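You operate a simulated robot arm through the tools that you are given. There is no shell and no other tool.

Carry out the task below with a simulated robot arm. There is one attempt and no reset: what you move stays moved.

Task
Put things in order on the top of the low stand. At the end: the silver breather from the top of the low stand stands on top of the yellow digital level; the yellow wiping pad from the top of the low stand is on the brown carton (marked "FILTERS"); the beige grease brush from the top of the low stand stands where the yellow wiping pad stood; the silver locking pin stands where the beige grease brush stood; whatever was shut is shut again. Leave all else as you found it, and nothing knocked over.

The check looks at the end state, three seconds after you hand in, the way a careful person would. Anything else that was tipped, shoved, dropped, spilled or broken makes it a failure.

Robot
A 7-joint arm with a two-finger parallel gripper, fixed in place. Base frame: the origin is at the foot of the arm, x ahead of it, y to its left, z up; the work surface is at about z = 450. Units: mm, degrees, N and s.
With the tool pointing down near the work surface it reaches from about 100 to 580 mm from the base axis. Its first joint turns from -66.0 to 66.0 degrees. Payload 1.57 kg.
The TCP is the grasp point between the finger pads, 30 mm short of the fingertips. In the tool frame z runs along the fingers and y along their closing line. Largest opening 80 mm; finger width 17, thickness 12; the body of the gripper, 40 by 82 mm, starts 80 mm behind the TCP.
Orientation is that of the tool frame in the base frame, as a unit quaternion [w, x, y, z]. With the fingers straight down and closing along the base's y, the tool's x points along the base's -x, its y along +y and its z along -z.

Tools
- The arm moves only by the tool nudge_tool. Its argument "commands" is one flat list of numbers, 7 for each row, row after row: the shift along the tool's x, y, z in cm, then the turn, a rotation vector about the tool's x, y, z in rad, then the opening, from 0 (shut) to 1 (fully open). In form: [dx, dy, dz, wx, wy, wz, claw, dx, dy, dz, wx, wy, wz, claw, ...]. A call has 1 to 20 rows; each row shifts and turns the commanded pose from where the row before left it, along the tool's axes as they then stand. Rows are played at 5 a second. More than 50 mm and 8.6 degrees between two rows, or a gripper value outside its range, and nothing of the call is played. A pose out of reach is approached as far as the arm can. The call stops where the force on the tool passes 40 N (or 10 N more than at its start, if that is more) or the arm is blocked; 0.2 s more then pass. The fingers move at their own pace (about 72 mm/s each) and stop on an object; they squeeze with about 30 N. The grip force told is the motor's: it shows also when the fingers shut on nothing. Time passes only in rows, and 0.2 s behind the last, so rows that do not move let the fingers close. It gives the time, the measured TCP pose, the force on the tool (base axes), the opening and the grip force at its end, in the units of the frame above (readings bear some noise), with the torque about the TCP (base axes, N m) and any sound that the robot's microphone picked up.
- Cameras (640 x 400 px; columns grow to the right, rows downward): "scene" is fixed at [54.7, 447.3, 1401]; the picture's right is [-0.69, -0.73, 0.00], its down [-0.57, 0.54, -0.62] and it looks along [0.45, -0.43, -0.78] (base axes); focal length 349 px, centre (320, 200). "wrist" rides on the gripper at [72, -7, -122] in the tool frame; the picture's right is [0.09, 1.00, 0.00], its down [-0.84, 0.08, -0.54] and it looks along [-0.54, 0.05, 0.84] (tool axes); focal length 238 px, centre (320, 200). There is no depth. A picture from a camera that has moved, and an enlarged one, comes with that camera's place and axes in the base frame and with its lens.
- snapshot(camera): a new picture of that camera. The clock stands still meanwhile.
- close_up(camera, box): a new picture of the part [left, top, right, bottom] of that camera's present view, enlarged. The clock stands still meanwhile.
- sign_off(): hands the job in; it is judged then, once.

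Places have to be worked out from the pictures, the camera data and where the tool is seen. Open the gripper and draw the arm clear of the work before you hand the job in, unless the task says otherwise.

The tools are called after "Call:" as a command line: name --argument value ..., lists and objects as JSON in quotes. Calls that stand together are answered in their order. nudge_tool: Moves the arm, as the interface text tells. Its arguments: {"type":"object","properties":{"commands":{"type":"array"}},"required":["commands"]} The other tools are called the same way: snapshot (camera) takes a picture; close_up (camera, box) takes an enlarged picture of a part of a camera's view; sign_off () hands the job in.

At the start:

```text
t: 0.0
eef_pos: [413.8, -108.4, 743.9]
orientation: [0.0, 0.001, 1.0, 0.0]
contact_force: [-0.5, -0.1, 0.2]
ft_torque: [-0.02, 0.0, 0.01]
finger_gap: 79.9
gripper_force: 0.0
```

scene: 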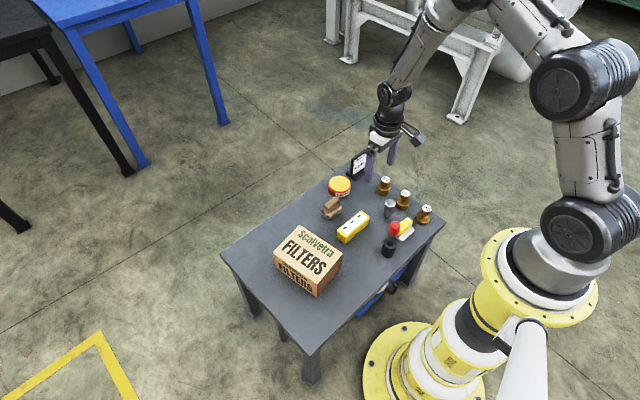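
wrist: 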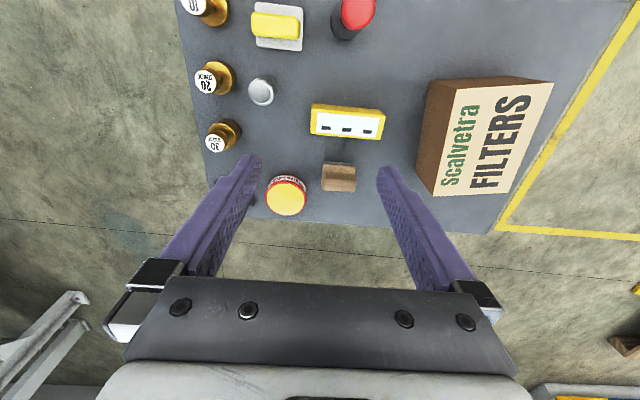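

I see a low stand with a carton, a level, a brush, pad, brass weights and others. I'll take enlarged pictures first to identify each item.

Call:
close_up --camera "scene" --box '[300, 150, 460, 270]'

Call:
close_up --camera "wrist" --box '[180, 0, 400, 140]'

Call:
close_up --camera "scene" --box '[210, 160, 460, 390]'

Call:
close_up --camera "wrist" --box '[180, 80, 420, 230]'

```text
3.33 times, centred on (380, 210) of scene
camera zoom: at [54.7, 447.3, 1401.0], right [-0.69, -0.73, 0.0], down [-0.57, 0.54, -0.62], along [0.45, -0.43, -0.78], focal length 1162 px, centre (120, 167)
```

zoom: 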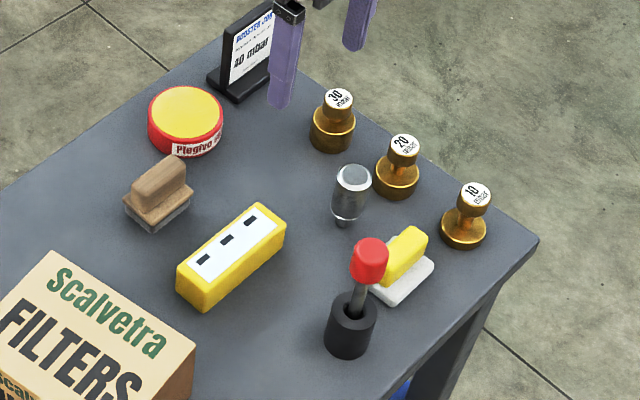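

```text
2.86 times, centred on (290, 70) of wrist
camera zoom: at [341.1, -116.9, 866.1], right [-0.09, 1.0, 0.0], down [0.84, 0.08, 0.54], along [0.54, 0.05, -0.84], focal length 681 px, centre (406, 571)
```

zoom: 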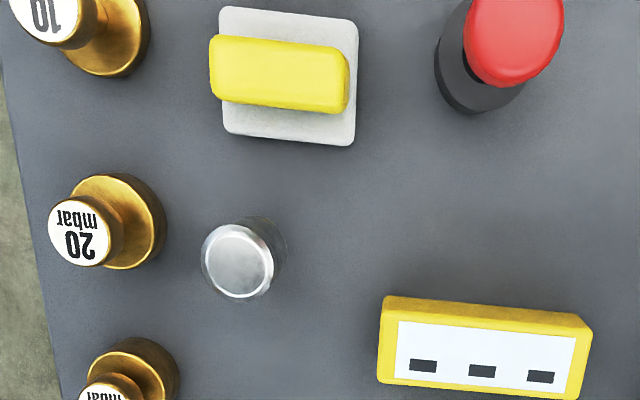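

```text
1.74 times, centred on (335, 275) of scene
camera zoom: at [54.7, 447.3, 1401.0], right [-0.69, -0.73, 0.0], down [-0.57, 0.54, -0.62], along [0.45, -0.43, -0.78], focal length 606 px, centre (294, 70)
```

zoom: 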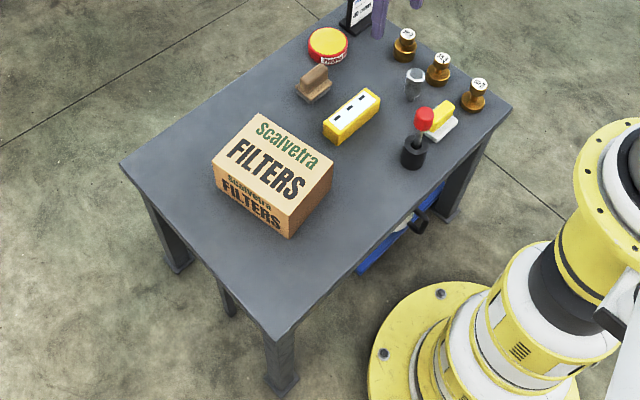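

```text
2.67 times, centred on (300, 155) of wrist
camera zoom: at [341.1, -116.9, 866.1], right [-0.09, 1.0, 0.0], down [0.84, 0.08, 0.54], along [0.54, 0.05, -0.84], focal length 636 px, centre (373, 320)
```

zoom: 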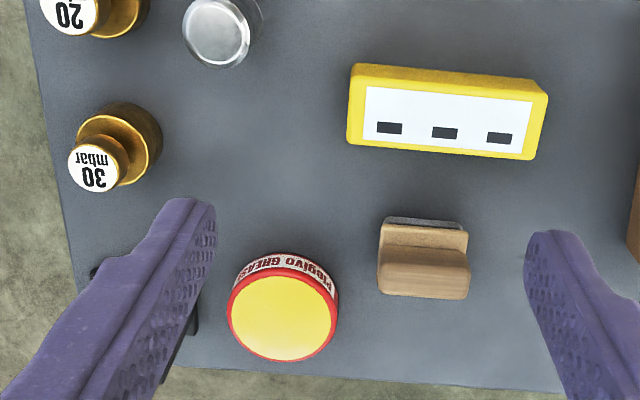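

The locking pin isn't visible on top; there is something blue with a black handle beneath the stand's near edge. I'll enlarge that area.

Call:
close_up --camera "scene" --box '[340, 240, 440, 340]'

Call:
close_up --camera "scene" --box '[360, 180, 440, 230]'

Call:
close_up --camera "scene" --box '[320, 130, 420, 200]'

```text
4.00 times, centred on (390, 290) of scene
camera zoom: at [54.7, 447.3, 1401.0], right [-0.69, -0.73, 0.0], down [-0.57, 0.54, -0.62], along [0.45, -0.43, -0.78], focal length 1394 px, centre (40, -160)
```

zoom: 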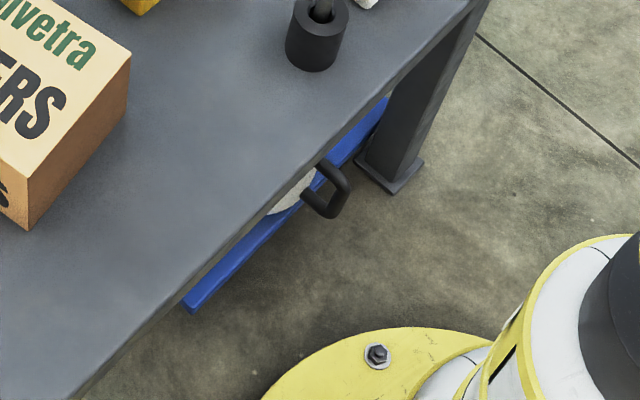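

```text
8.00 times, centred on (400, 205) of scene
camera zoom: at [54.7, 447.3, 1401.0], right [-0.69, -0.73, 0.0], down [-0.57, 0.54, -0.62], along [0.45, -0.43, -0.78], focal length 2789 px, centre (-320, 160)
```

zoom: 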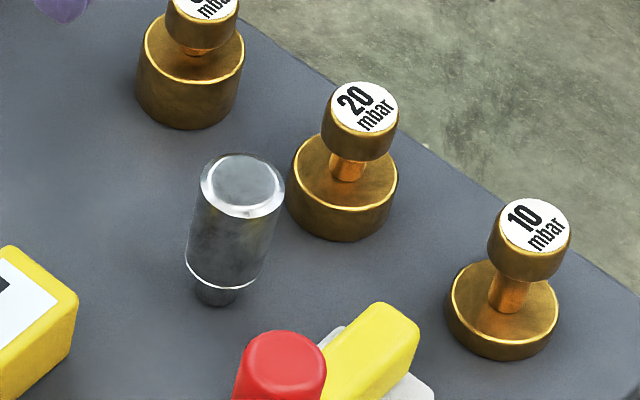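

```text
5.71 times, centred on (370, 165) of scene
camera zoom: at [54.7, 447.3, 1401.0], right [-0.69, -0.73, 0.0], down [-0.57, 0.54, -0.62], along [0.45, -0.43, -0.78], focal length 1992 px, centre (34, 400)
```

zoom: 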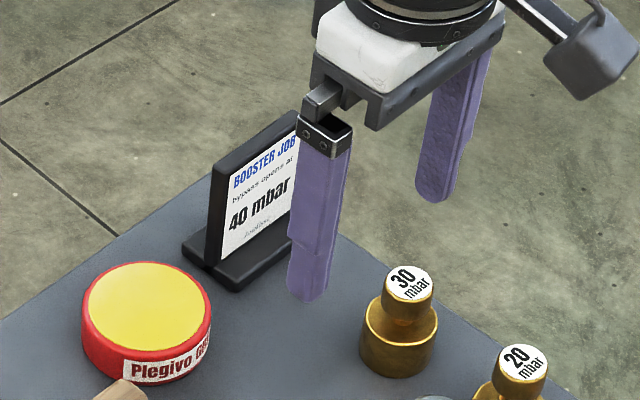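

The silver locking pin isn't on top, so it's likely in the blue drawer beneath the stand's front (x≈250), which has a black handle. I'll draw the arm back toward the base to look at the drawer front with the wrist camera.

Call:
nudge_tool --commands '[3.567, 1.133, 1.0, 0, 0, 0, 1, 3.567, 1.133, 1.0, 0, 0, 0, 1, 3.567, 1.133, 1.0, 0, 0, 0, 1, 3.567, 1.133, 1.0, 0, 0, 0, 1, 3.567, 1.133, 1.0, 0, 0, 0, 1, 3.567, 1.133, 1.0, 0, 0, 0, 1]'

Call:
snapshot --camera "wrist"

```text
t: 1.4
eef_pos: [196.5, -41.8, 685.0]
orientation: [0.0, 0.0, 1.0, 0.0]
contact_force: [-0.1, -0.5, -0.3]
ft_torque: [-0.01, 0.0, -0.03]
finger_gap: 79.7
gripper_force: 0.0
```

```text
taken
camera wrist: at [125.1, -49.3, 806.5], right [-0.09, 1.0, 0.0], down [0.84, 0.08, 0.54], along [0.54, 0.05, -0.84], focal length 238 px, centre (320, 200)
```

wrist: 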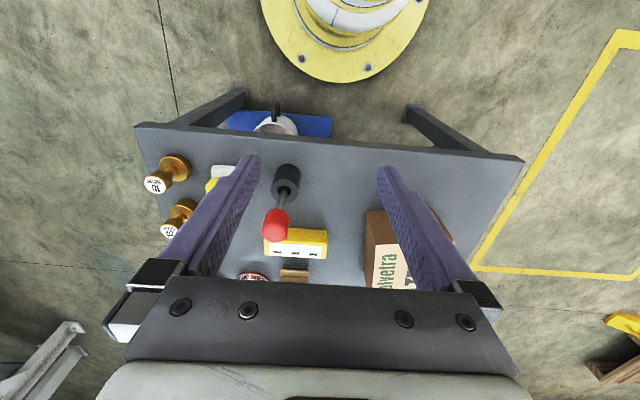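

The drawer is visible at the top of this picture with a white round item just under the edge. I'll enlarge it.

Call:
close_up --camera "wrist" --box '[200, 80, 360, 180]'

Call:
close_up --camera "scene" --box '[340, 180, 460, 300]'

```text
4.00 times, centred on (280, 130) of wrist
camera zoom: at [125.1, -49.3, 806.5], right [-0.09, 1.0, 0.0], down [0.84, 0.08, 0.54], along [0.54, 0.05, -0.84], focal length 953 px, centre (480, 480)
```

zoom: 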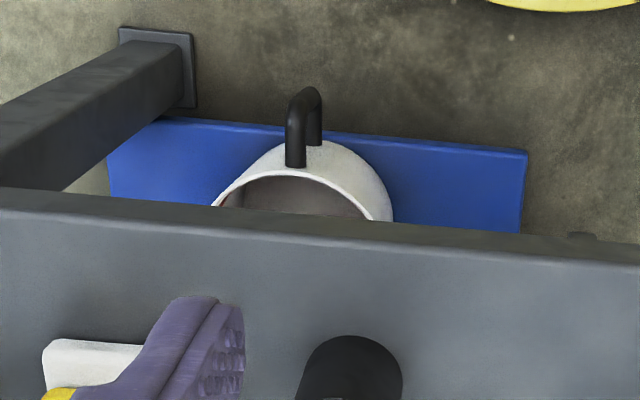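

```text
3.33 times, centred on (400, 240) of scene
camera zoom: at [54.8, 447.3, 1401.0], right [-0.69, -0.73, 0.0], down [-0.57, 0.54, -0.62], along [0.45, -0.43, -0.78], focal length 1162 px, centre (53, 67)
```

zoom: 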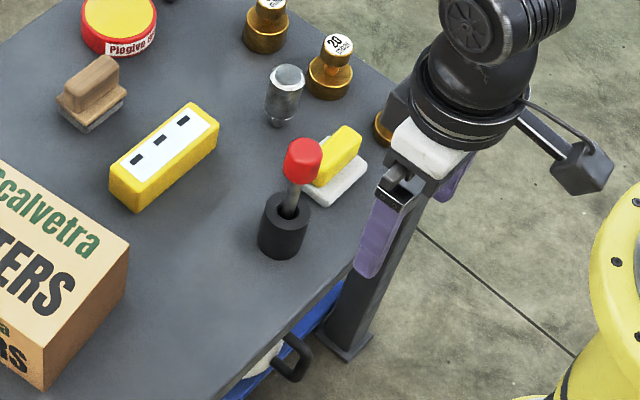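

It's a white cup-shaped thing with a black loop handle standing on a blue lower shelf or in a drawer. I'll tilt the gripper forward and lower it in front of the stand to look under the top.

Call:
nudge_tool --commands '[0, 0, 0, 0, -0.13, 0, 1, 0, 0, 0, 0, -0.13, 0, 1, 0, 0, 0, 0, -0.13, 0, 1, 0, 0, 0, 0, -0.13, 0, 1]'

Call:
snapshot --camera "wrist"

Call:
snapshot --camera "scene"

```text
t: 2.6
eef_pos: [226.7, -56.4, 692.4]
orientation: [0.286, -0.005, 0.958, -0.013]
contact_force: [-0.6, -0.9, 0.2]
ft_torque: [0.01, 0.0, 0.0]
finger_gap: 80.1
gripper_force: 0.0
stopped in row 4: the arm was blocked; the commanded pose is now the measured one
```

```text
taken
camera wrist: at [99.8, -60.9, 754.5], right [-0.08, 0.99, -0.08], down [0.4, 0.1, 0.91], along [0.91, 0.04, -0.41], focal length 238 px, centre (320, 200)
```

wrist: 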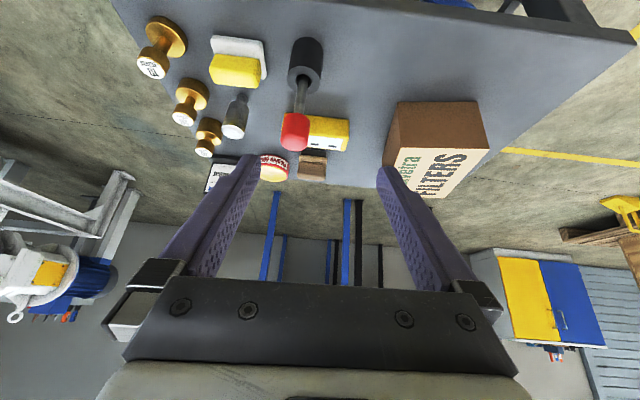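

```text
taken
```

scene: 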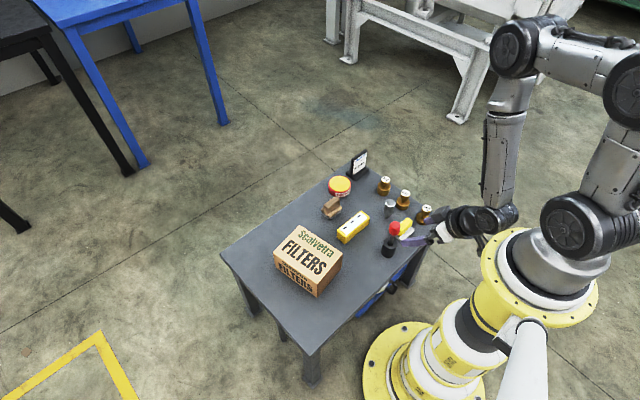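

The arm stopped near a limit at about 33° tilt, nothing touched. I'll lower the tool in front of the stand to look at the shelf under the top.

Call:
nudge_tool --commands '[2.3, 0, 2.9, 0, 0, 0, 1, 2.3, 0, 2.9, 0, 0, 0, 1, 2.3, 0, 2.9, 0, 0, 0, 1, 2.3, 0, 2.9, 0, 0, 0, 1]'

Call:
snapshot --camera "wrist"

Call:
snapshot --camera "scene"

```text
t: 3.6
eef_pos: [208.8, -58.6, 542.9]
orientation: [0.283, -0.004, 0.959, -0.012]
contact_force: [0.0, -0.5, 0.1]
ft_torque: [0.01, -0.01, 0.01]
finger_gap: 79.9
gripper_force: 0.0
```

```text
taken
camera wrist: at [83.7, -64.4, 605.9], right [-0.08, 0.99, -0.08], down [0.41, 0.1, 0.91], along [0.91, 0.04, -0.41], focal length 238 px, centre (320, 200)
```

wrist: 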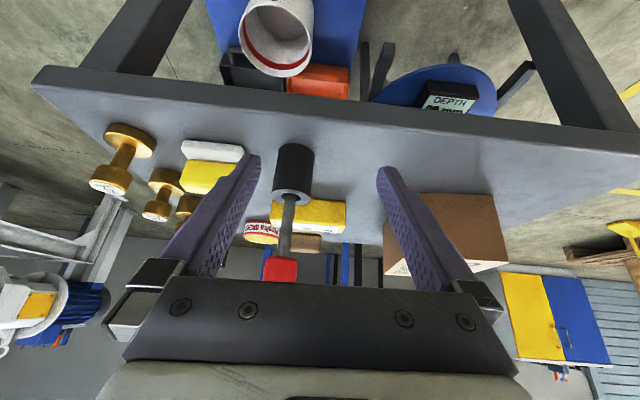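

```text
taken
```

scene: 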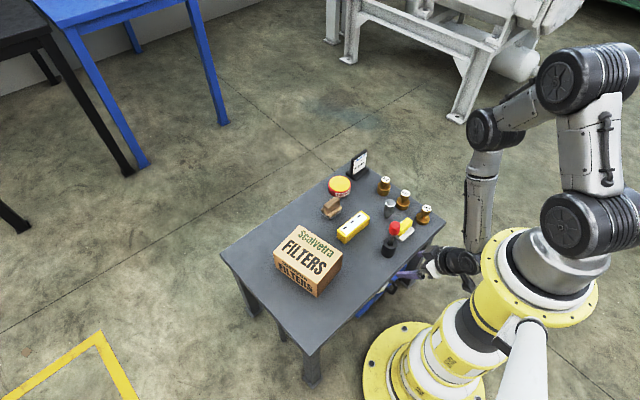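

Now the space below is visible: a blue shelf holding a white mug, a black box and an orange box, plus a round blue stool with a display. I'll enlarge these.

Call:
close_up --camera "wrist" --box '[190, 0, 370, 112]'

Call:
close_up --camera "wrist" --box '[340, 20, 540, 145]'

Call:
close_up --camera "wrist" --box '[80, 110, 340, 290]'

```text
3.56 times, centred on (280, 56) of wrist
camera zoom: at [83.7, -64.4, 605.9], right [-0.08, 0.99, -0.08], down [0.41, 0.1, 0.91], along [0.91, 0.04, -0.41], focal length 848 px, centre (462, 712)
```

zoom: 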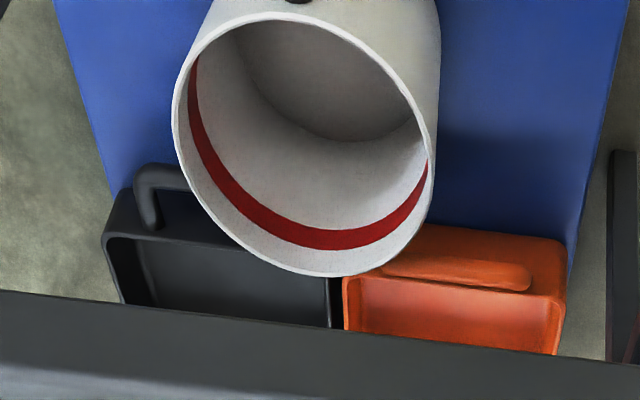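

```text
3.20 times, centred on (440, 82) of wrist
camera zoom: at [83.7, -64.4, 605.9], right [-0.08, 0.99, -0.08], down [0.41, 0.1, 0.91], along [0.91, 0.04, -0.41], focal length 763 px, centre (-64, 576)
```

zoom: 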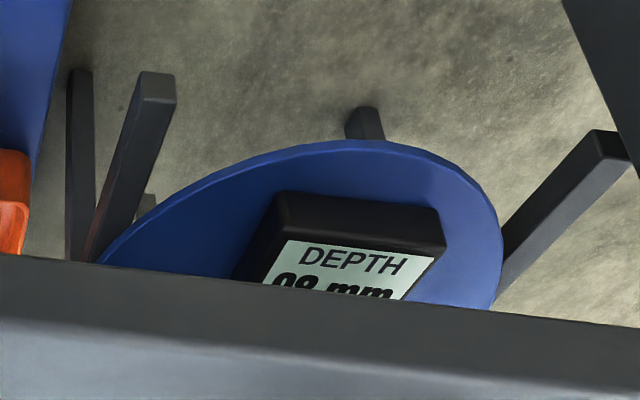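

```text
2.22 times, centred on (210, 200) of wrist
camera zoom: at [83.7, -64.4, 605.9], right [-0.08, 0.99, -0.08], down [0.41, 0.1, 0.91], along [0.91, 0.04, -0.41], focal length 530 px, centre (564, 200)
```

zoom: 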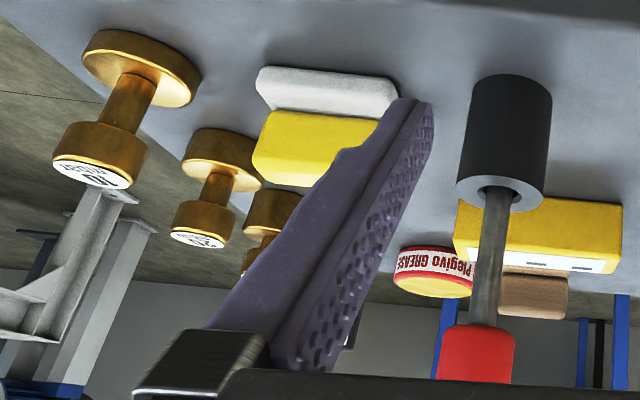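

The blue shelf and bucket appear to be low down near the floor. The silver locking pin is still unseen, so I'll study the surroundings closely from the fixed camera.

Call:
close_up --camera "scene" --box '[0, 0, 320, 200]'

Call:
close_up --camera "scene" --box '[320, 0, 640, 200]'

Call:
close_up --camera "scene" --box '[260, 210, 360, 310]'

Call:
close_up --camera "scene" --box '[310, 140, 390, 220]'

```text
2.00 times, centred on (160, 100) of scene
camera zoom: at [54.7, 447.3, 1401.0], right [-0.69, -0.73, 0.0], down [-0.57, 0.54, -0.62], along [0.45, -0.43, -0.78], focal length 697 px, centre (640, 400)
```

zoom: 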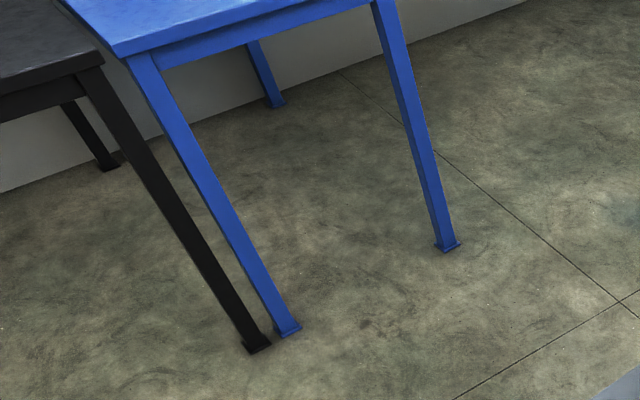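

```text
2.00 times, centred on (480, 100) of scene
camera zoom: at [54.7, 447.3, 1401.0], right [-0.69, -0.73, 0.0], down [-0.57, 0.54, -0.62], along [0.45, -0.43, -0.78], focal length 697 px, centre (0, 400)
```

zoom: 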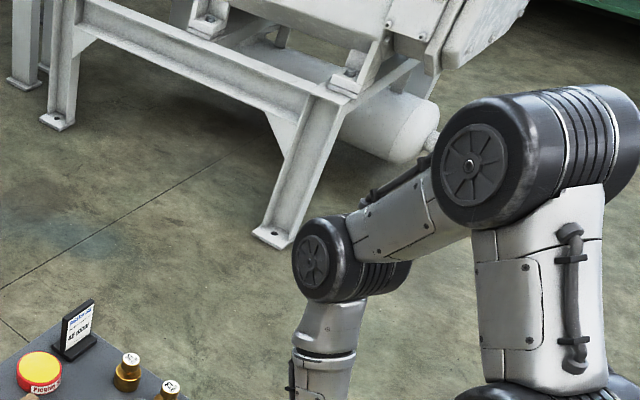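

```text
4.00 times, centred on (310, 260) of scene
camera zoom: at [54.7, 447.3, 1401.0], right [-0.69, -0.73, 0.0], down [-0.57, 0.54, -0.62], along [0.45, -0.43, -0.78], focal length 1394 px, centre (360, -40)
```

zoom: 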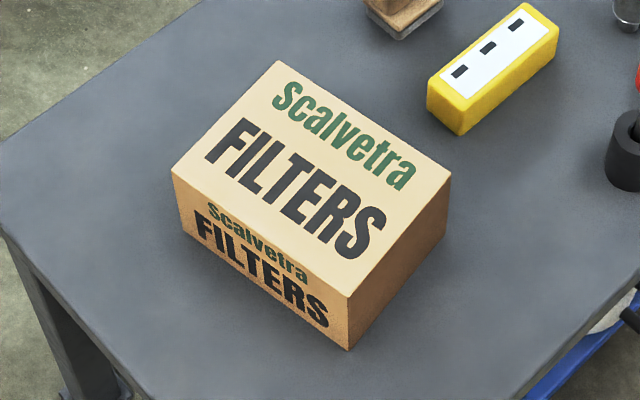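

```text
5.00 times, centred on (350, 180) of scene
camera zoom: at [54.7, 447.3, 1401.0], right [-0.69, -0.73, 0.0], down [-0.57, 0.54, -0.62], along [0.45, -0.43, -0.78], focal length 1743 px, centre (170, 300)
```

zoom: 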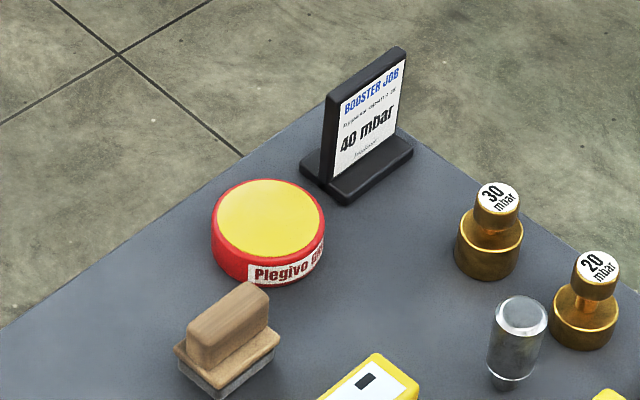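

The carton measures about 120×157×87 mm centred near (437,128); nothing silver shows there. I'll lower the camera a little more to look beneath the top and at the bins.

Call:
nudge_tool --commands '[2.8, 0, 2.6, 0, 0, 0, 1, 2.8, 0, 2.6, 0, 0, 0, 1, 2.8, 0, 2.6, 0, 0, 0, 1]'

Call:
snapshot --camera "wrist"

```text
t: 3.9
eef_pos: [209.4, -60.2, 539.5]
orientation: [0.283, -0.004, 0.959, -0.012]
contact_force: [9.2, -0.1, 45.3]
ft_torque: [0.16, 7.72, 0.04]
finger_gap: 80.0
gripper_force: 0.1
stopped in row 1: the force on the tool passed its limit at 312 N (the readings are from after the stop); the commanded pose is now the measured one
```

```text
taken
camera wrist: at [83.7, -65.5, 602.2], right [-0.08, 0.99, -0.07], down [0.41, 0.1, 0.91], along [0.91, 0.04, -0.42], focal length 238 px, centre (320, 200)
```

wrist: 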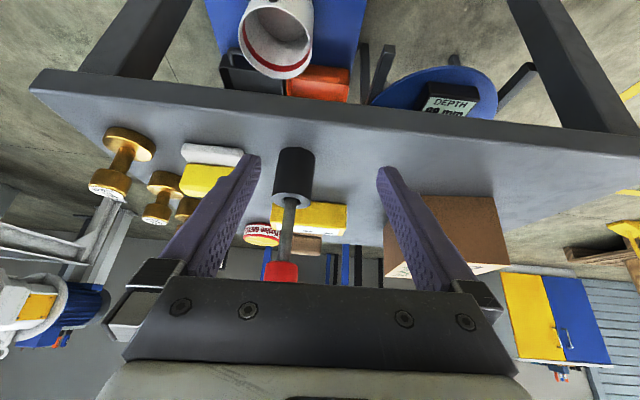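

The gripper's back touched the robot's own pedestal (force with lever arm ~150 mm behind the tool), so I'll back straight up and away from it.

Call:
nudge_tool --commands '[-2.19, 0, -3.35, 0, 0, 0, 1, -2.19, 0, -3.35, 0, 0, 0, 1, -2.19, 0, -3.35, 0, 0, 0, 1]'

Call:
snapshot --camera "scene"

```text
t: 4.7
eef_pos: [220.4, -63.1, 657.9]
orientation: [0.292, -0.004, 0.956, -0.017]
contact_force: [0.6, -0.5, -0.3]
ft_torque: [0.0, -0.04, -0.01]
finger_gap: 80.0
gripper_force: 0.0
```

```text
taken
```

scene: 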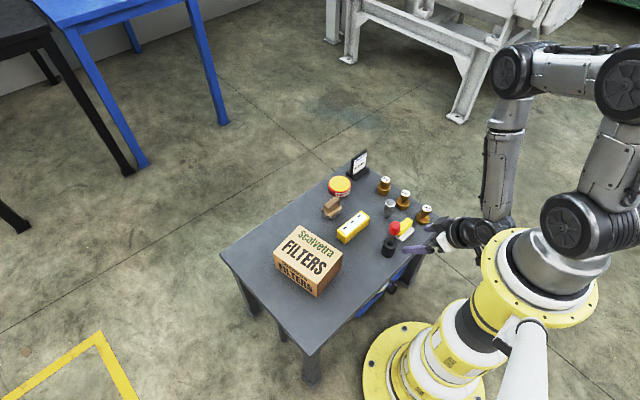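

Clear of contact now. I'll straighten the tool to vertical and then go look behind the carton, the only spot on the top hidden from both cameras.

Call:
nudge_tool --commands '[-1.0, 0, -1.0, -0.0087, 0.1485, 0.002, 1, -1.0, 0, -1.0, -0.0087, 0.1485, 0.002, 1, -1.0, 0, -1.0, -0.0087, 0.1485, 0.002, 1, -1.0, 0, -1.0, -0.0087, 0.1485, 0.002, 1]'

```text
t: 5.7
eef_pos: [233.2, -55.5, 707.9]
orientation: [-0.011, 0.0, 1.0, 0.006]
contact_force: [0.3, 0.3, -0.1]
ft_torque: [0.02, 0.01, 0.01]
finger_gap: 80.2
gripper_force: 0.1
```

The tool is near vertical. I'll fly high over to the far side of the carton to look behind it.

Call:
nudge_tool --commands '[0, 0, -1.0, 0.012, -0.022, 0, 1, -3.59, 2.19, -0.8, 0, 0, 0, 1, -3.59, 2.19, -0.8, 0, 0, 0, 1, -3.59, 2.19, -0.8, 0, 0, 0, 1, -3.59, 2.19, -0.6, 0, 0, 0, 1, -3.59, 2.19, -0.6, 0, 0, 0, 1, -3.59, 2.19, -0.6, 0, 0, 0, 1, -3.59, 2.19, 0, 0, 0, 0, 1, -3.59, 2.19, 0, 0, 0, 0, 1]'

Call:
snapshot --camera "wrist"

Call:
snapshot --camera "scene"

```text
t: 7.7
eef_pos: [519.3, 119.1, 759.8]
orientation: [0.0, -0.002, 1.0, 0.0]
contact_force: [-0.2, -0.2, -0.9]
ft_torque: [-0.01, -0.02, 0.0]
finger_gap: 80.1
gripper_force: 0.0
```

```text
taken
camera wrist: at [447.5, 112.8, 882.3], right [-0.09, 1.0, 0.0], down [0.84, 0.08, 0.54], along [0.54, 0.05, -0.84], focal length 238 px, centre (320, 200)
```

wrist: 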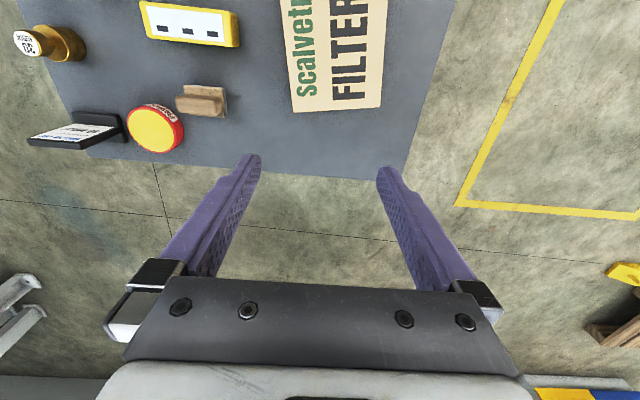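

```text
taken
```

scene: 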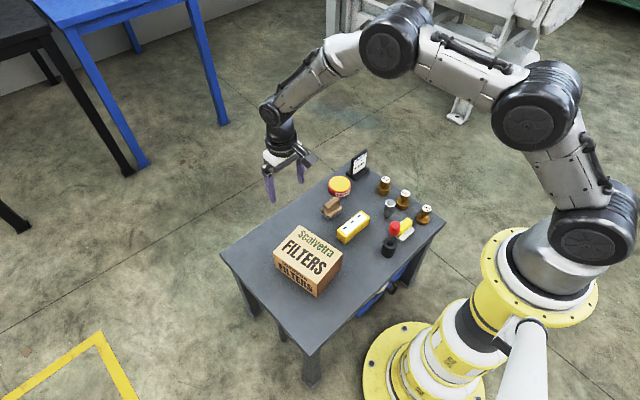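

Nothing is hidden behind the carton. I'll enlarge the tin/sign area and the red-knobbed rod in its black socket to identify them.

Call:
close_up --camera "wrist" --box '[0, 0, 250, 160]'

Call:
close_up --camera "scene" --box '[370, 205, 430, 265]'

Call:
close_up --camera "scene" --box '[340, 240, 440, 310]'

```text
2.50 times, centred on (125, 80) of wrist
camera zoom: at [447.5, 112.8, 882.3], right [-0.09, 1.0, 0.0], down [0.84, 0.08, 0.54], along [0.54, 0.05, -0.84], focal length 596 px, centre (808, 500)
```

zoom: 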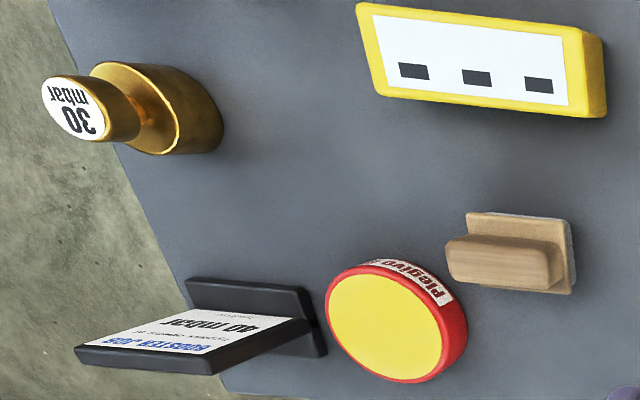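

```text
6.67 times, centred on (400, 235) of scene
camera zoom: at [54.7, 447.3, 1401.0], right [-0.69, -0.73, 0.0], down [-0.57, 0.54, -0.62], along [0.45, -0.43, -0.78], focal length 2324 px, centre (-213, -33)
```

zoom: 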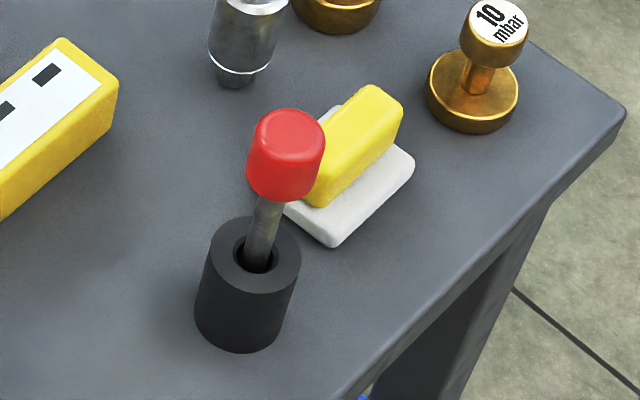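

```text
5.71 times, centred on (390, 275) of scene
camera zoom: at [54.7, 447.3, 1401.0], right [-0.69, -0.73, 0.0], down [-0.57, 0.54, -0.62], along [0.45, -0.43, -0.78], focal length 1992 px, centre (-80, -229)
```

zoom: 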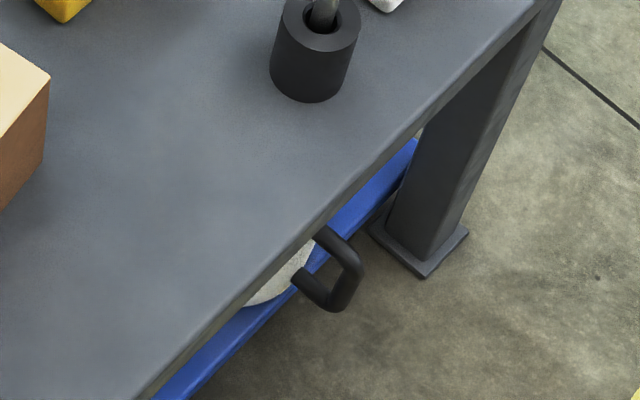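

The rod with the red knob just stands loosely in a black socket. I'll rotate the wrist and look from the left side at the stand and beneath it for a shut compartment or the pin.

Call:
nudge_tool --commands '[0, 0, 0, 0, 0, 0.143, 1, 0, 0, 0, 0, 0, 0.143, 1, 0, 0, 0, 0, 0, 0.143, 1, 0, 0, 0, 0, 0, 0.143, 1, 0, 0, 0, 0, 0, 0.143, 1, 0, 0, 0, 0, 0, 0.143, 1, 0, 0, 0, 0, 0, 0.143, 1, 0, 0, 0, 0, 0, 0.143, 1, 0, 0, 0, 0, 0, 0.143, 1, 0, 0, 0, 0, 0, 0.143, 1, 0, 0, 0, 0, 0, 0.141, 1]'

Call:
snapshot --camera "wrist"

```text
t: 10.1
eef_pos: [521.8, 118.8, 760.7]
orientation: [0.0, 0.707, 0.707, -0.001]
contact_force: [-0.2, 0.3, 0.9]
ft_torque: [0.0, 0.0, 0.0]
finger_gap: 79.9
gripper_force: 0.0
```

```text
taken
camera wrist: at [514.4, 190.8, 882.6], right [1.0, 0.09, 0.0], down [0.08, -0.84, 0.54], along [0.05, -0.54, -0.84], focal length 238 px, centre (320, 200)
```

wrist: 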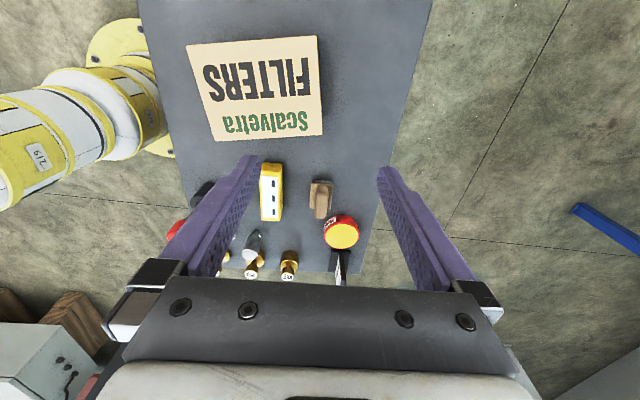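

The wrist now looks along −y. I'll move out beyond the left edge of the stand and lower, then tilt to look at the stand's left side.

Call:
nudge_tool --commands '[3.44, -1.46, 2.0, 0, 0, 0, 1, 3.44, -1.46, 2.0, 0, 0, 0, 1, 3.44, -1.46, 2.0, 0, 0, 0, 1, 3.44, -1.46, 2.0, 0, 0, 0, 1, 3.44, -1.46, 2.0, 0, 0, 0, 1, 3.44, -1.46, 2.0, 0, 0, 0, 1, 3.44, -1.46, 2.0, 0, 0, 0, 1, 0, 0, 0, 0, -0.14, 0, 1, 0, 0, 0, 0, -0.14, 0, 1, 0, 0, 0, 0, -0.14, 0, 1]'

Call:
snapshot --camera "wrist"

Call:
snapshot --camera "scene"

```text
t: 12.3
eef_pos: [418.7, 359.7, 620.9]
orientation: [0.148, 0.69, 0.693, -0.148]
contact_force: [-0.2, -0.3, -0.1]
ft_torque: [0.01, 0.02, 0.01]
finger_gap: 79.9
gripper_force: 0.0
```

```text
taken
camera wrist: at [411.3, 474.2, 702.4], right [1.0, 0.09, -0.04], down [0.08, -0.54, 0.84], along [0.05, -0.84, -0.55], focal length 238 px, centre (320, 200)
```

wrist: 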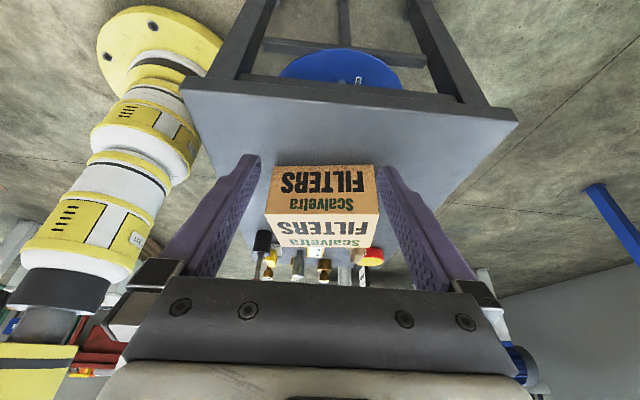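

```text
taken
```

scene: 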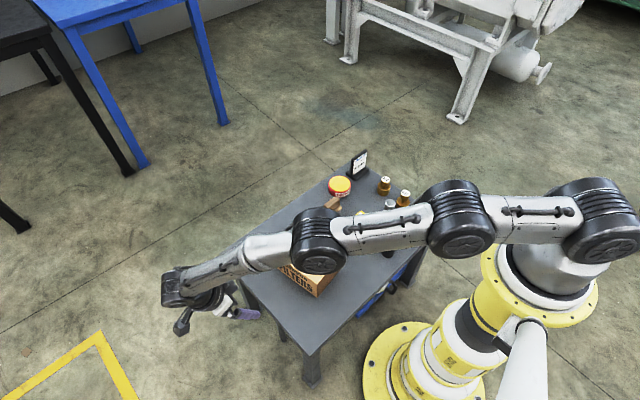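

No drawer on the left side; a cross-braced frame with a round blue stool below. I'll lower further to see underneath the top from this side.

Call:
nudge_tool --commands '[1.53, 0, 3.43, 0, 0, 0, 1, 1.53, 0, 3.43, 0, 0, 0, 1, 1.53, 0, 3.43, 0, 0, 0, 1, 1.53, 0, 3.43, 0, 0, 0, 1]'

Call:
snapshot --camera "wrist"

Call:
snapshot --camera "scene"

```text
t: 13.3
eef_pos: [392.8, 333.4, 492.2]
orientation: [0.147, 0.691, 0.692, -0.146]
contact_force: [2.0, 0.3, 0.6]
ft_torque: [0.0, 0.02, -0.05]
finger_gap: 80.0
gripper_force: 0.1
out of reach, approached as far as the arm can: row 2, 3, 4
```

```text
taken
camera wrist: at [385.3, 449.3, 573.2], right [1.0, 0.09, -0.04], down [0.08, -0.54, 0.84], along [0.05, -0.83, -0.55], focal length 238 px, centre (320, 200)
```

wrist: 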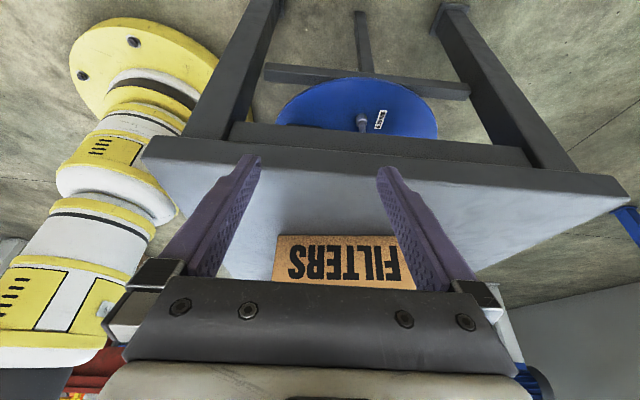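

```text
taken
```

scene: 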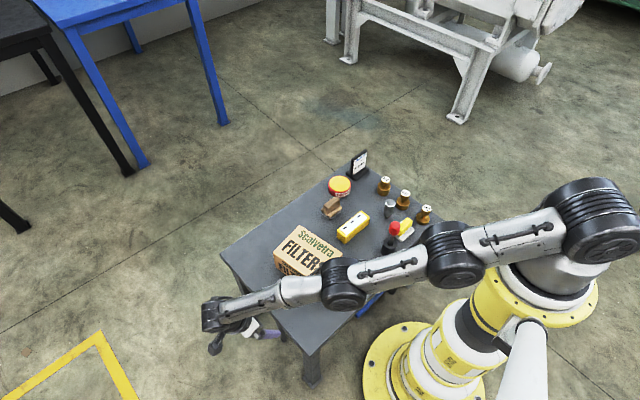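

On the round blue surface there's a small silver object next to the display. Enlarging.

Call:
close_up --camera "wrist" --box '[260, 60, 460, 185]'

Call:
close_up --camera "wrist" --box '[340, 90, 410, 145]'

```text
3.20 times, centred on (360, 122) of wrist
camera zoom: at [385.3, 449.3, 573.2], right [1.0, 0.09, -0.04], down [0.08, -0.54, 0.84], along [0.05, -0.83, -0.55], focal length 763 px, centre (192, 448)
```

zoom: 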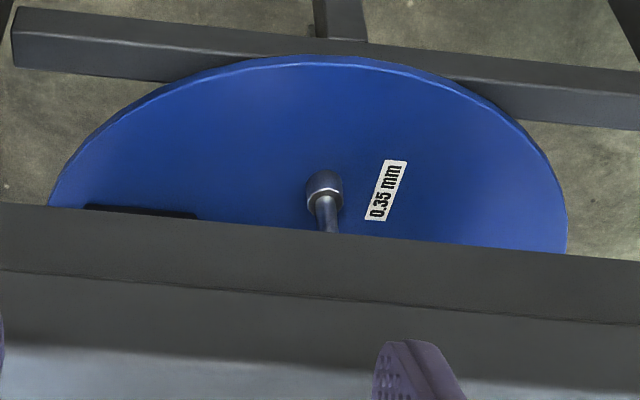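

```text
7.27 times, centred on (375, 118) of wrist
camera zoom: at [385.3, 449.3, 573.2], right [1.0, 0.09, -0.04], down [0.08, -0.54, 0.84], along [0.05, -0.83, -0.55], focal length 1734 px, centre (-80, 800)
```

zoom: 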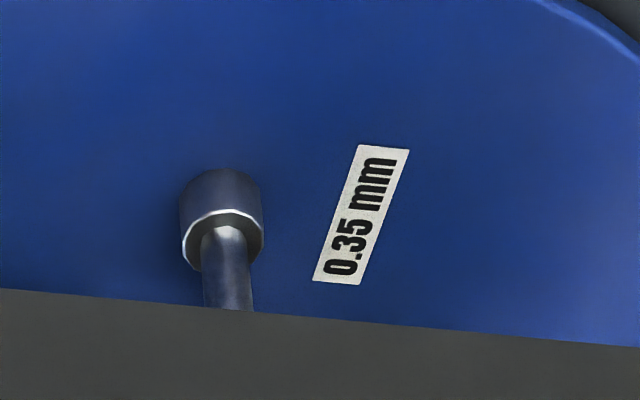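

A silver pin-like object stands on the blue disc under the top — beneath the stand at perhaps z≈225. I'll shift to the stand's front-left corner and look diagonally underneath for a clearer view.

Call:
nudge_tool --commands '[-1.185, -3.725, -0.8125, 0, 0, 0, 1, -1.185, -3.725, -0.8125, 0, 0, 0, 1, -1.185, -3.725, -0.8125, 0, 0, 0, 1, -1.185, -3.725, -0.8125, 0, 0, 0, 1, 0, 0, 0, -0.0533, 0, -0.1195, 1, 0, 0, 0, -0.0533, 0, -0.1195, 1, 0, 0, 0, -0.0533, 0, -0.1195, 1, 0, 0, 0, -0.0533, 0, -0.1195, 1, 0, 0, 0, -0.0533, 0, -0.1195, 1, 0, 0, 0, -0.0533, 0, -0.1195, 1]'

Call:
snapshot --camera "wrist"

Call:
snapshot --camera "scene"

```text
t: 15.5
eef_pos: [244.8, 303.1, 538.8]
orientation: [0.192, 0.373, 0.904, -0.079]
contact_force: [-0.3, 0.1, -0.2]
ft_torque: [-0.03, -0.02, 0.02]
finger_gap: 80.1
gripper_force: 0.0
out of reach, approached as far as the arm can: row 10
```

```text
taken
camera wrist: at [158.6, 379.3, 620.4], right [0.64, 0.77, -0.04], down [0.44, -0.33, 0.83], along [0.63, -0.55, -0.55], focal length 238 px, centre (320, 200)
```

wrist: 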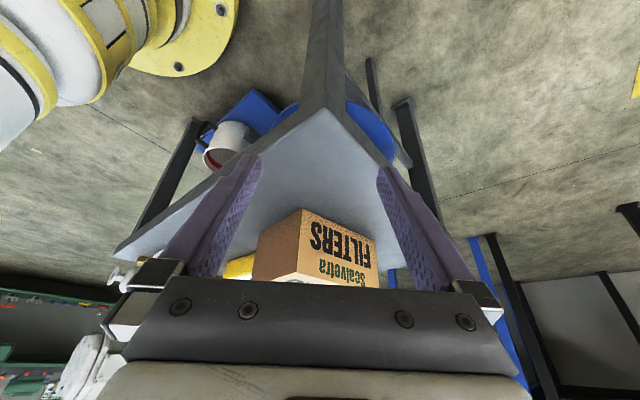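

```text
taken
```

scene: 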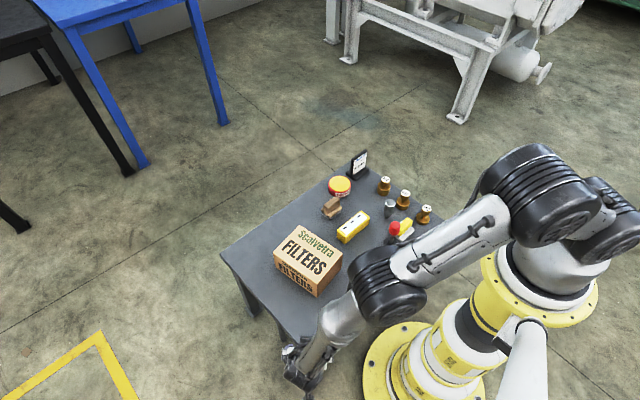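

The corner leg blocks the view here. I'll turn the wrist to face +x and come to the front of the stand at y≈200, clear of the pedestal, to look under at the disc.

Call:
nudge_tool --commands '[0, 0, 0, -0.049, 0, -0.11, 1, 0, 0, 0, -0.049, 0, -0.11, 1, 0, 0, 0, -0.049, 0, -0.11, 1, 0, 0, 0, -0.049, 0, -0.11, 1, 0, 0, 0, -0.049, 0, -0.11, 1, 0, 0, 0, -0.049, 0, -0.11, 1, 1.72, -3.43, 1.39, 0, 0, 0, 1, 1.72, -3.43, 1.39, 0, 0, 0, 1, 1.72, -3.43, 1.39, 0, 0, 0, 1]'

Call:
snapshot --camera "wrist"

Call:
snapshot --camera "scene"

```text
t: 17.5
eef_pos: [225.5, 217.5, 475.5]
orientation: [0.207, 0.031, 0.978, -0.012]
contact_force: [-0.3, 0.7, 0.5]
ft_torque: [-0.04, 0.01, 0.0]
finger_gap: 80.0
gripper_force: 0.0
out of reach, approached as far as the arm can: row 2, 9
```

```text
taken
camera wrist: at [110.6, 219.7, 558.0], right [-0.02, 1.0, -0.05], down [0.55, 0.05, 0.83], along [0.83, -0.01, -0.55], focal length 238 px, centre (320, 200)
```

wrist: 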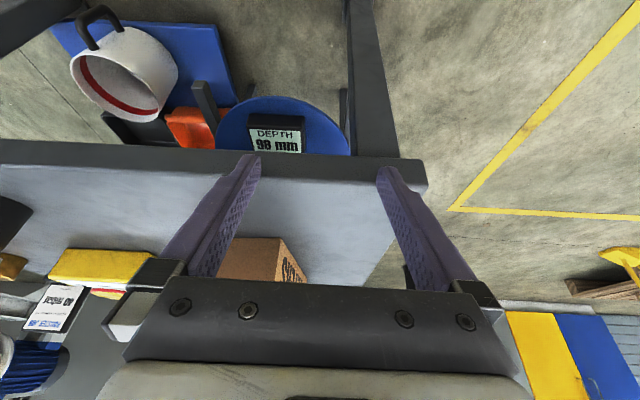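

```text
taken
```

scene: 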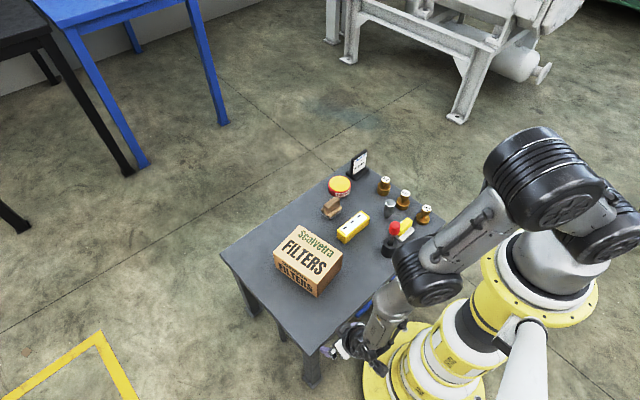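

Call:
close_up --camera "wrist" --box '[40, 0, 360, 160]'

Call:
close_up --camera "wrist" --box '[190, 70, 370, 170]'

```text
2.00 times, centred on (200, 80) of wrist
camera zoom: at [110.6, 219.7, 558.0], right [-0.02, 1.0, -0.05], down [0.55, 0.05, 0.83], along [0.83, -0.01, -0.55], focal length 477 px, centre (560, 440)
```

zoom: 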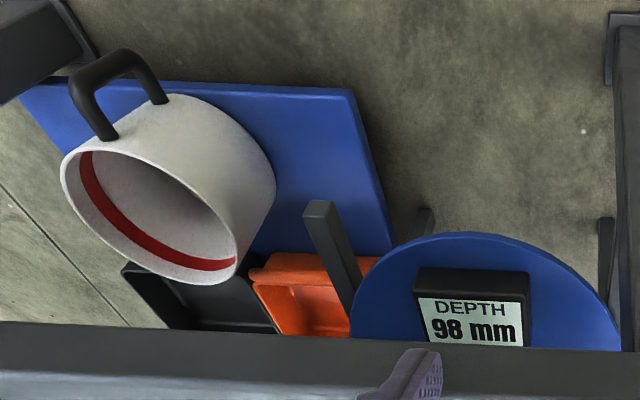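

```text
3.56 times, centred on (280, 120) of wrist
camera zoom: at [110.6, 219.7, 558.0], right [-0.02, 1.0, -0.05], down [0.55, 0.05, 0.83], along [0.83, -0.01, -0.55], focal length 848 px, centre (462, 484)
```

zoom: 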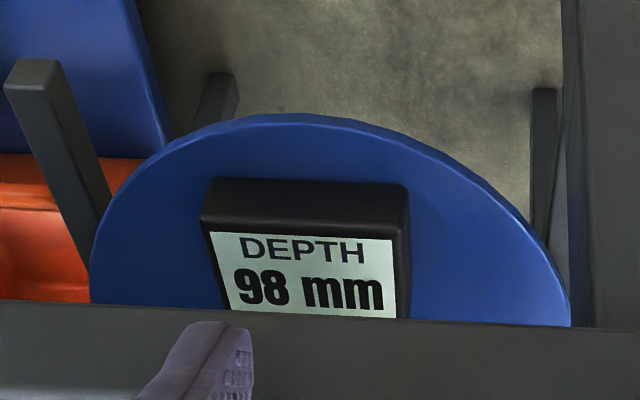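

The stool under the stand holds a "DEPTH" display; no drawer in front or left. I'll rise, straighten, and turn the wrist to go look at the right side of the stand, which I haven't seen yet.

Call:
nudge_tool --commands '[-1.53, 0, -3.43, 0, 0, 0, 1, -1.53, 0, -3.43, 0, 0, 0, 1, -1.53, 0, -3.43, 0, 0, 0, 1, -1.53, 0, -3.43, 0, 0, 0, 1, -1.53, 0, -3.43, 0, 0, 0, 1, -1.53, 0, -3.43, 0, 0, 0, 1, 0, 0, 0, -0.008, 0.139, -0.0207, 1, 0, 0, 0, -0.008, 0.139, -0.0207, 1, 0, 0, 0, -0.008, 0.139, -0.0207, 1]'

Call:
snapshot --camera "wrist"

```text
t: 19.5
eef_pos: [227.2, 227.1, 699.7]
orientation: [0.0, -0.001, 1.0, 0.007]
contact_force: [4.2, 4.0, 3.4]
ft_torque: [-0.36, 0.37, 0.0]
finger_gap: 80.2
gripper_force: 0.1
out of reach, approached as far as the arm can: row 1
```

```text
taken
camera wrist: at [155.1, 217.7, 820.7], right [-0.09, 1.0, 0.01], down [0.84, 0.07, 0.54], along [0.54, 0.06, -0.84], focal length 238 px, centre (320, 200)
```

wrist: 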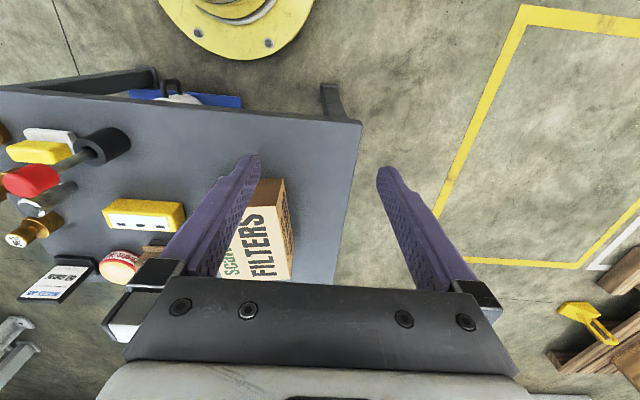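

Pose is fine. I'll fly over at z≈720 to the right side of the stand.

Call:
nudge_tool --commands '[-2.0, -4.0, -0.5, 0, 0, 0, 1, -2.0, -4.0, -0.5, 0, 0, 0, 1, -2.0, -4.0, -0.5, 0, 0, 0, 1, -2.0, -4.0, -0.5, 0, 0, 0, 1, -2.0, -4.0, -0.5, 0, 0, 0, 1, -1.0, -4.4, -0.5, 0, 0, 0, 1, 0, -4.7, 0, 0, 0, 0, 1, 0, -4.7, 0, 0, 0, 0, 1, 0, -4.7, 0, 0, 0, 0, 1, 0, -4.7, 0, 0, 0, 0, 1, 0, -4.7, 0, 0, 0, 0, 1, 0, -4.7, 0, 0, 0, 0, 1, 0, -4.7, 0, 0, 0, 0, 1]'

Call:
nudge_tool --commands '[0, 0, 0, 0, 0, -0.143, 1, 0, 0, 0, 0, 0, -0.143, 1, 0, 0, 0, 0, 0, -0.143, 1, 0, 0, 0, 0, 0, -0.143, 1, 0, 0, 0, 0, 0, -0.143, 1, 0, 0, 0, 0, 0, -0.143, 1, 0, 0, 0, 0, 0, -0.143, 1, 0, 0, 0, 0, 0, -0.143, 1, 0, 0, 0, 0, 0, -0.143, 1, 0, 0, 0, 0, 0, -0.143, 1, 0, 0, 0, 0, 0, -0.141, 1]'

Call:
snapshot --camera "wrist"

```text
t: 22.3
eef_pos: [271.3, -267.1, 674.0]
orientation: [0.013, -0.002, 1.0, -0.005]
contact_force: [0.6, 0.0, 0.2]
ft_torque: [0.01, 0.0, -0.01]
finger_gap: 80.0
gripper_force: 0.1
out of reach, approached as far as the arm can: row 6, 9, 10, 11, 12, 13
```

```text
t: 24.7
eef_pos: [262.3, -266.9, 668.6]
orientation: [-0.006, 0.71, -0.705, -0.002]
contact_force: [-0.2, 0.5, -0.1]
ft_torque: [0.02, 0.0, -0.02]
finger_gap: 80.1
gripper_force: 0.1
out of reach, approached as far as the arm can: row 1, 2, 3, 4
```

```text
taken
camera wrist: at [268.6, -340.2, 790.4], right [-1.0, -0.1, -0.01], down [-0.09, 0.83, 0.55], along [-0.05, 0.55, -0.83], focal length 238 px, centre (320, 200)
```

wrist: 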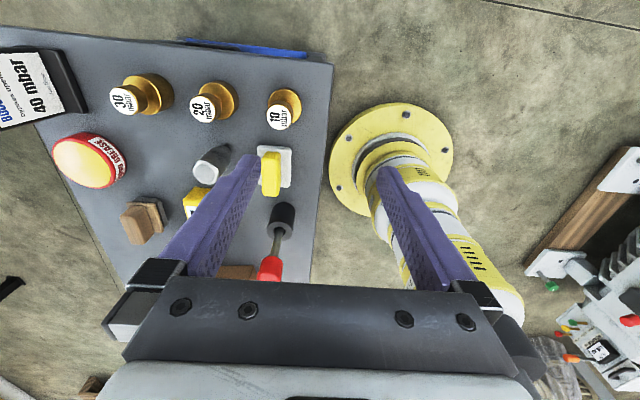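

I'm near the right side now. I'll shift further out (−y) and a bit lower, then tilt to view the right side.

Call:
nudge_tool --commands '[3, -2, 1, 0, 0, 0, 1, 3, -2, 1, 0, 0, 0, 1, 3, -2, 1, 0, 0, 0, 1, 3, -2, 1, 0, 0, 0, 1, 0, 0, 0, 0, -0.14, 0, 1, 0, 0, 0, 0, -0.14, 0, 1, 0, 0, 0, 0, -0.14, 0, 1]'

Call:
snapshot --camera "wrist"

Call:
snapshot --camera "scene"

```text
t: 26.3
eef_pos: [270.6, -372.2, 614.3]
orientation: [-0.064, -0.699, 0.712, -0.017]
contact_force: [0.0, -0.1, 0.2]
ft_torque: [0.02, -0.01, 0.02]
finger_gap: 80.3
gripper_force: 0.0
out of reach, approached as far as the arm can: row 1, 2, 3, 4, 5, 6, 7
```

```text
taken
camera wrist: at [283.7, -430.2, 742.4], right [-0.99, -0.07, 0.08], down [-0.03, 0.89, 0.45], along [-0.1, 0.44, -0.89], focal length 238 px, centre (320, 200)
```

wrist: 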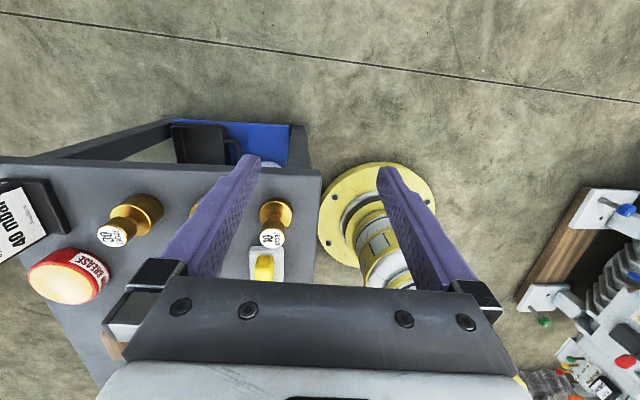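

```text
taken
```

scene: 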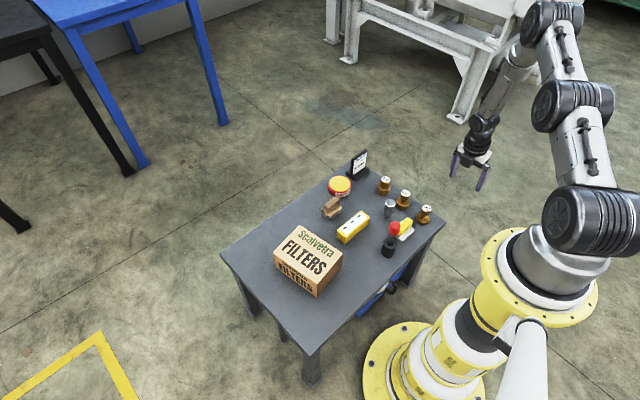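

The right side shows no drawer either, only a bin underneath, and the first joint nears its limit here. I'll bring the wrist back to its plain orientation and then inspect the carton closely for a lid or flap.

Call:
nudge_tool --commands '[0, 0, -1, -0.0034, -0.0129, 0.1408, 1, 0, 0, -1, -0.0034, -0.0129, 0.1408, 1, 0, 0, -1, -0.0034, -0.0129, 0.1408, 1, 0, 0, -1, -0.0034, -0.0129, 0.1408, 1, 0, 0, -1, -0.0034, -0.0129, 0.1408, 1, 0, 0, -1, -0.0034, -0.0129, 0.1408, 1, 0, 0, -1, -0.0034, -0.0129, 0.1408, 1, 0, 0, 0, -0.0034, -0.0129, 0.1408, 1, 0, 0, 0, -0.0034, -0.0129, 0.1408, 1, 0, 0, 0, -0.0034, -0.0129, 0.1408, 1, 0, 0, 0, -0.0034, -0.0129, 0.1408, 1]'

```text
t: 28.7
eef_pos: [285.8, -368.4, 685.3]
orientation: [0.046, -0.007, 0.993, 0.109]
contact_force: [-0.7, 0.5, -0.2]
ft_torque: [0.01, 0.04, -0.01]
finger_gap: 80.2
gripper_force: 0.0
```

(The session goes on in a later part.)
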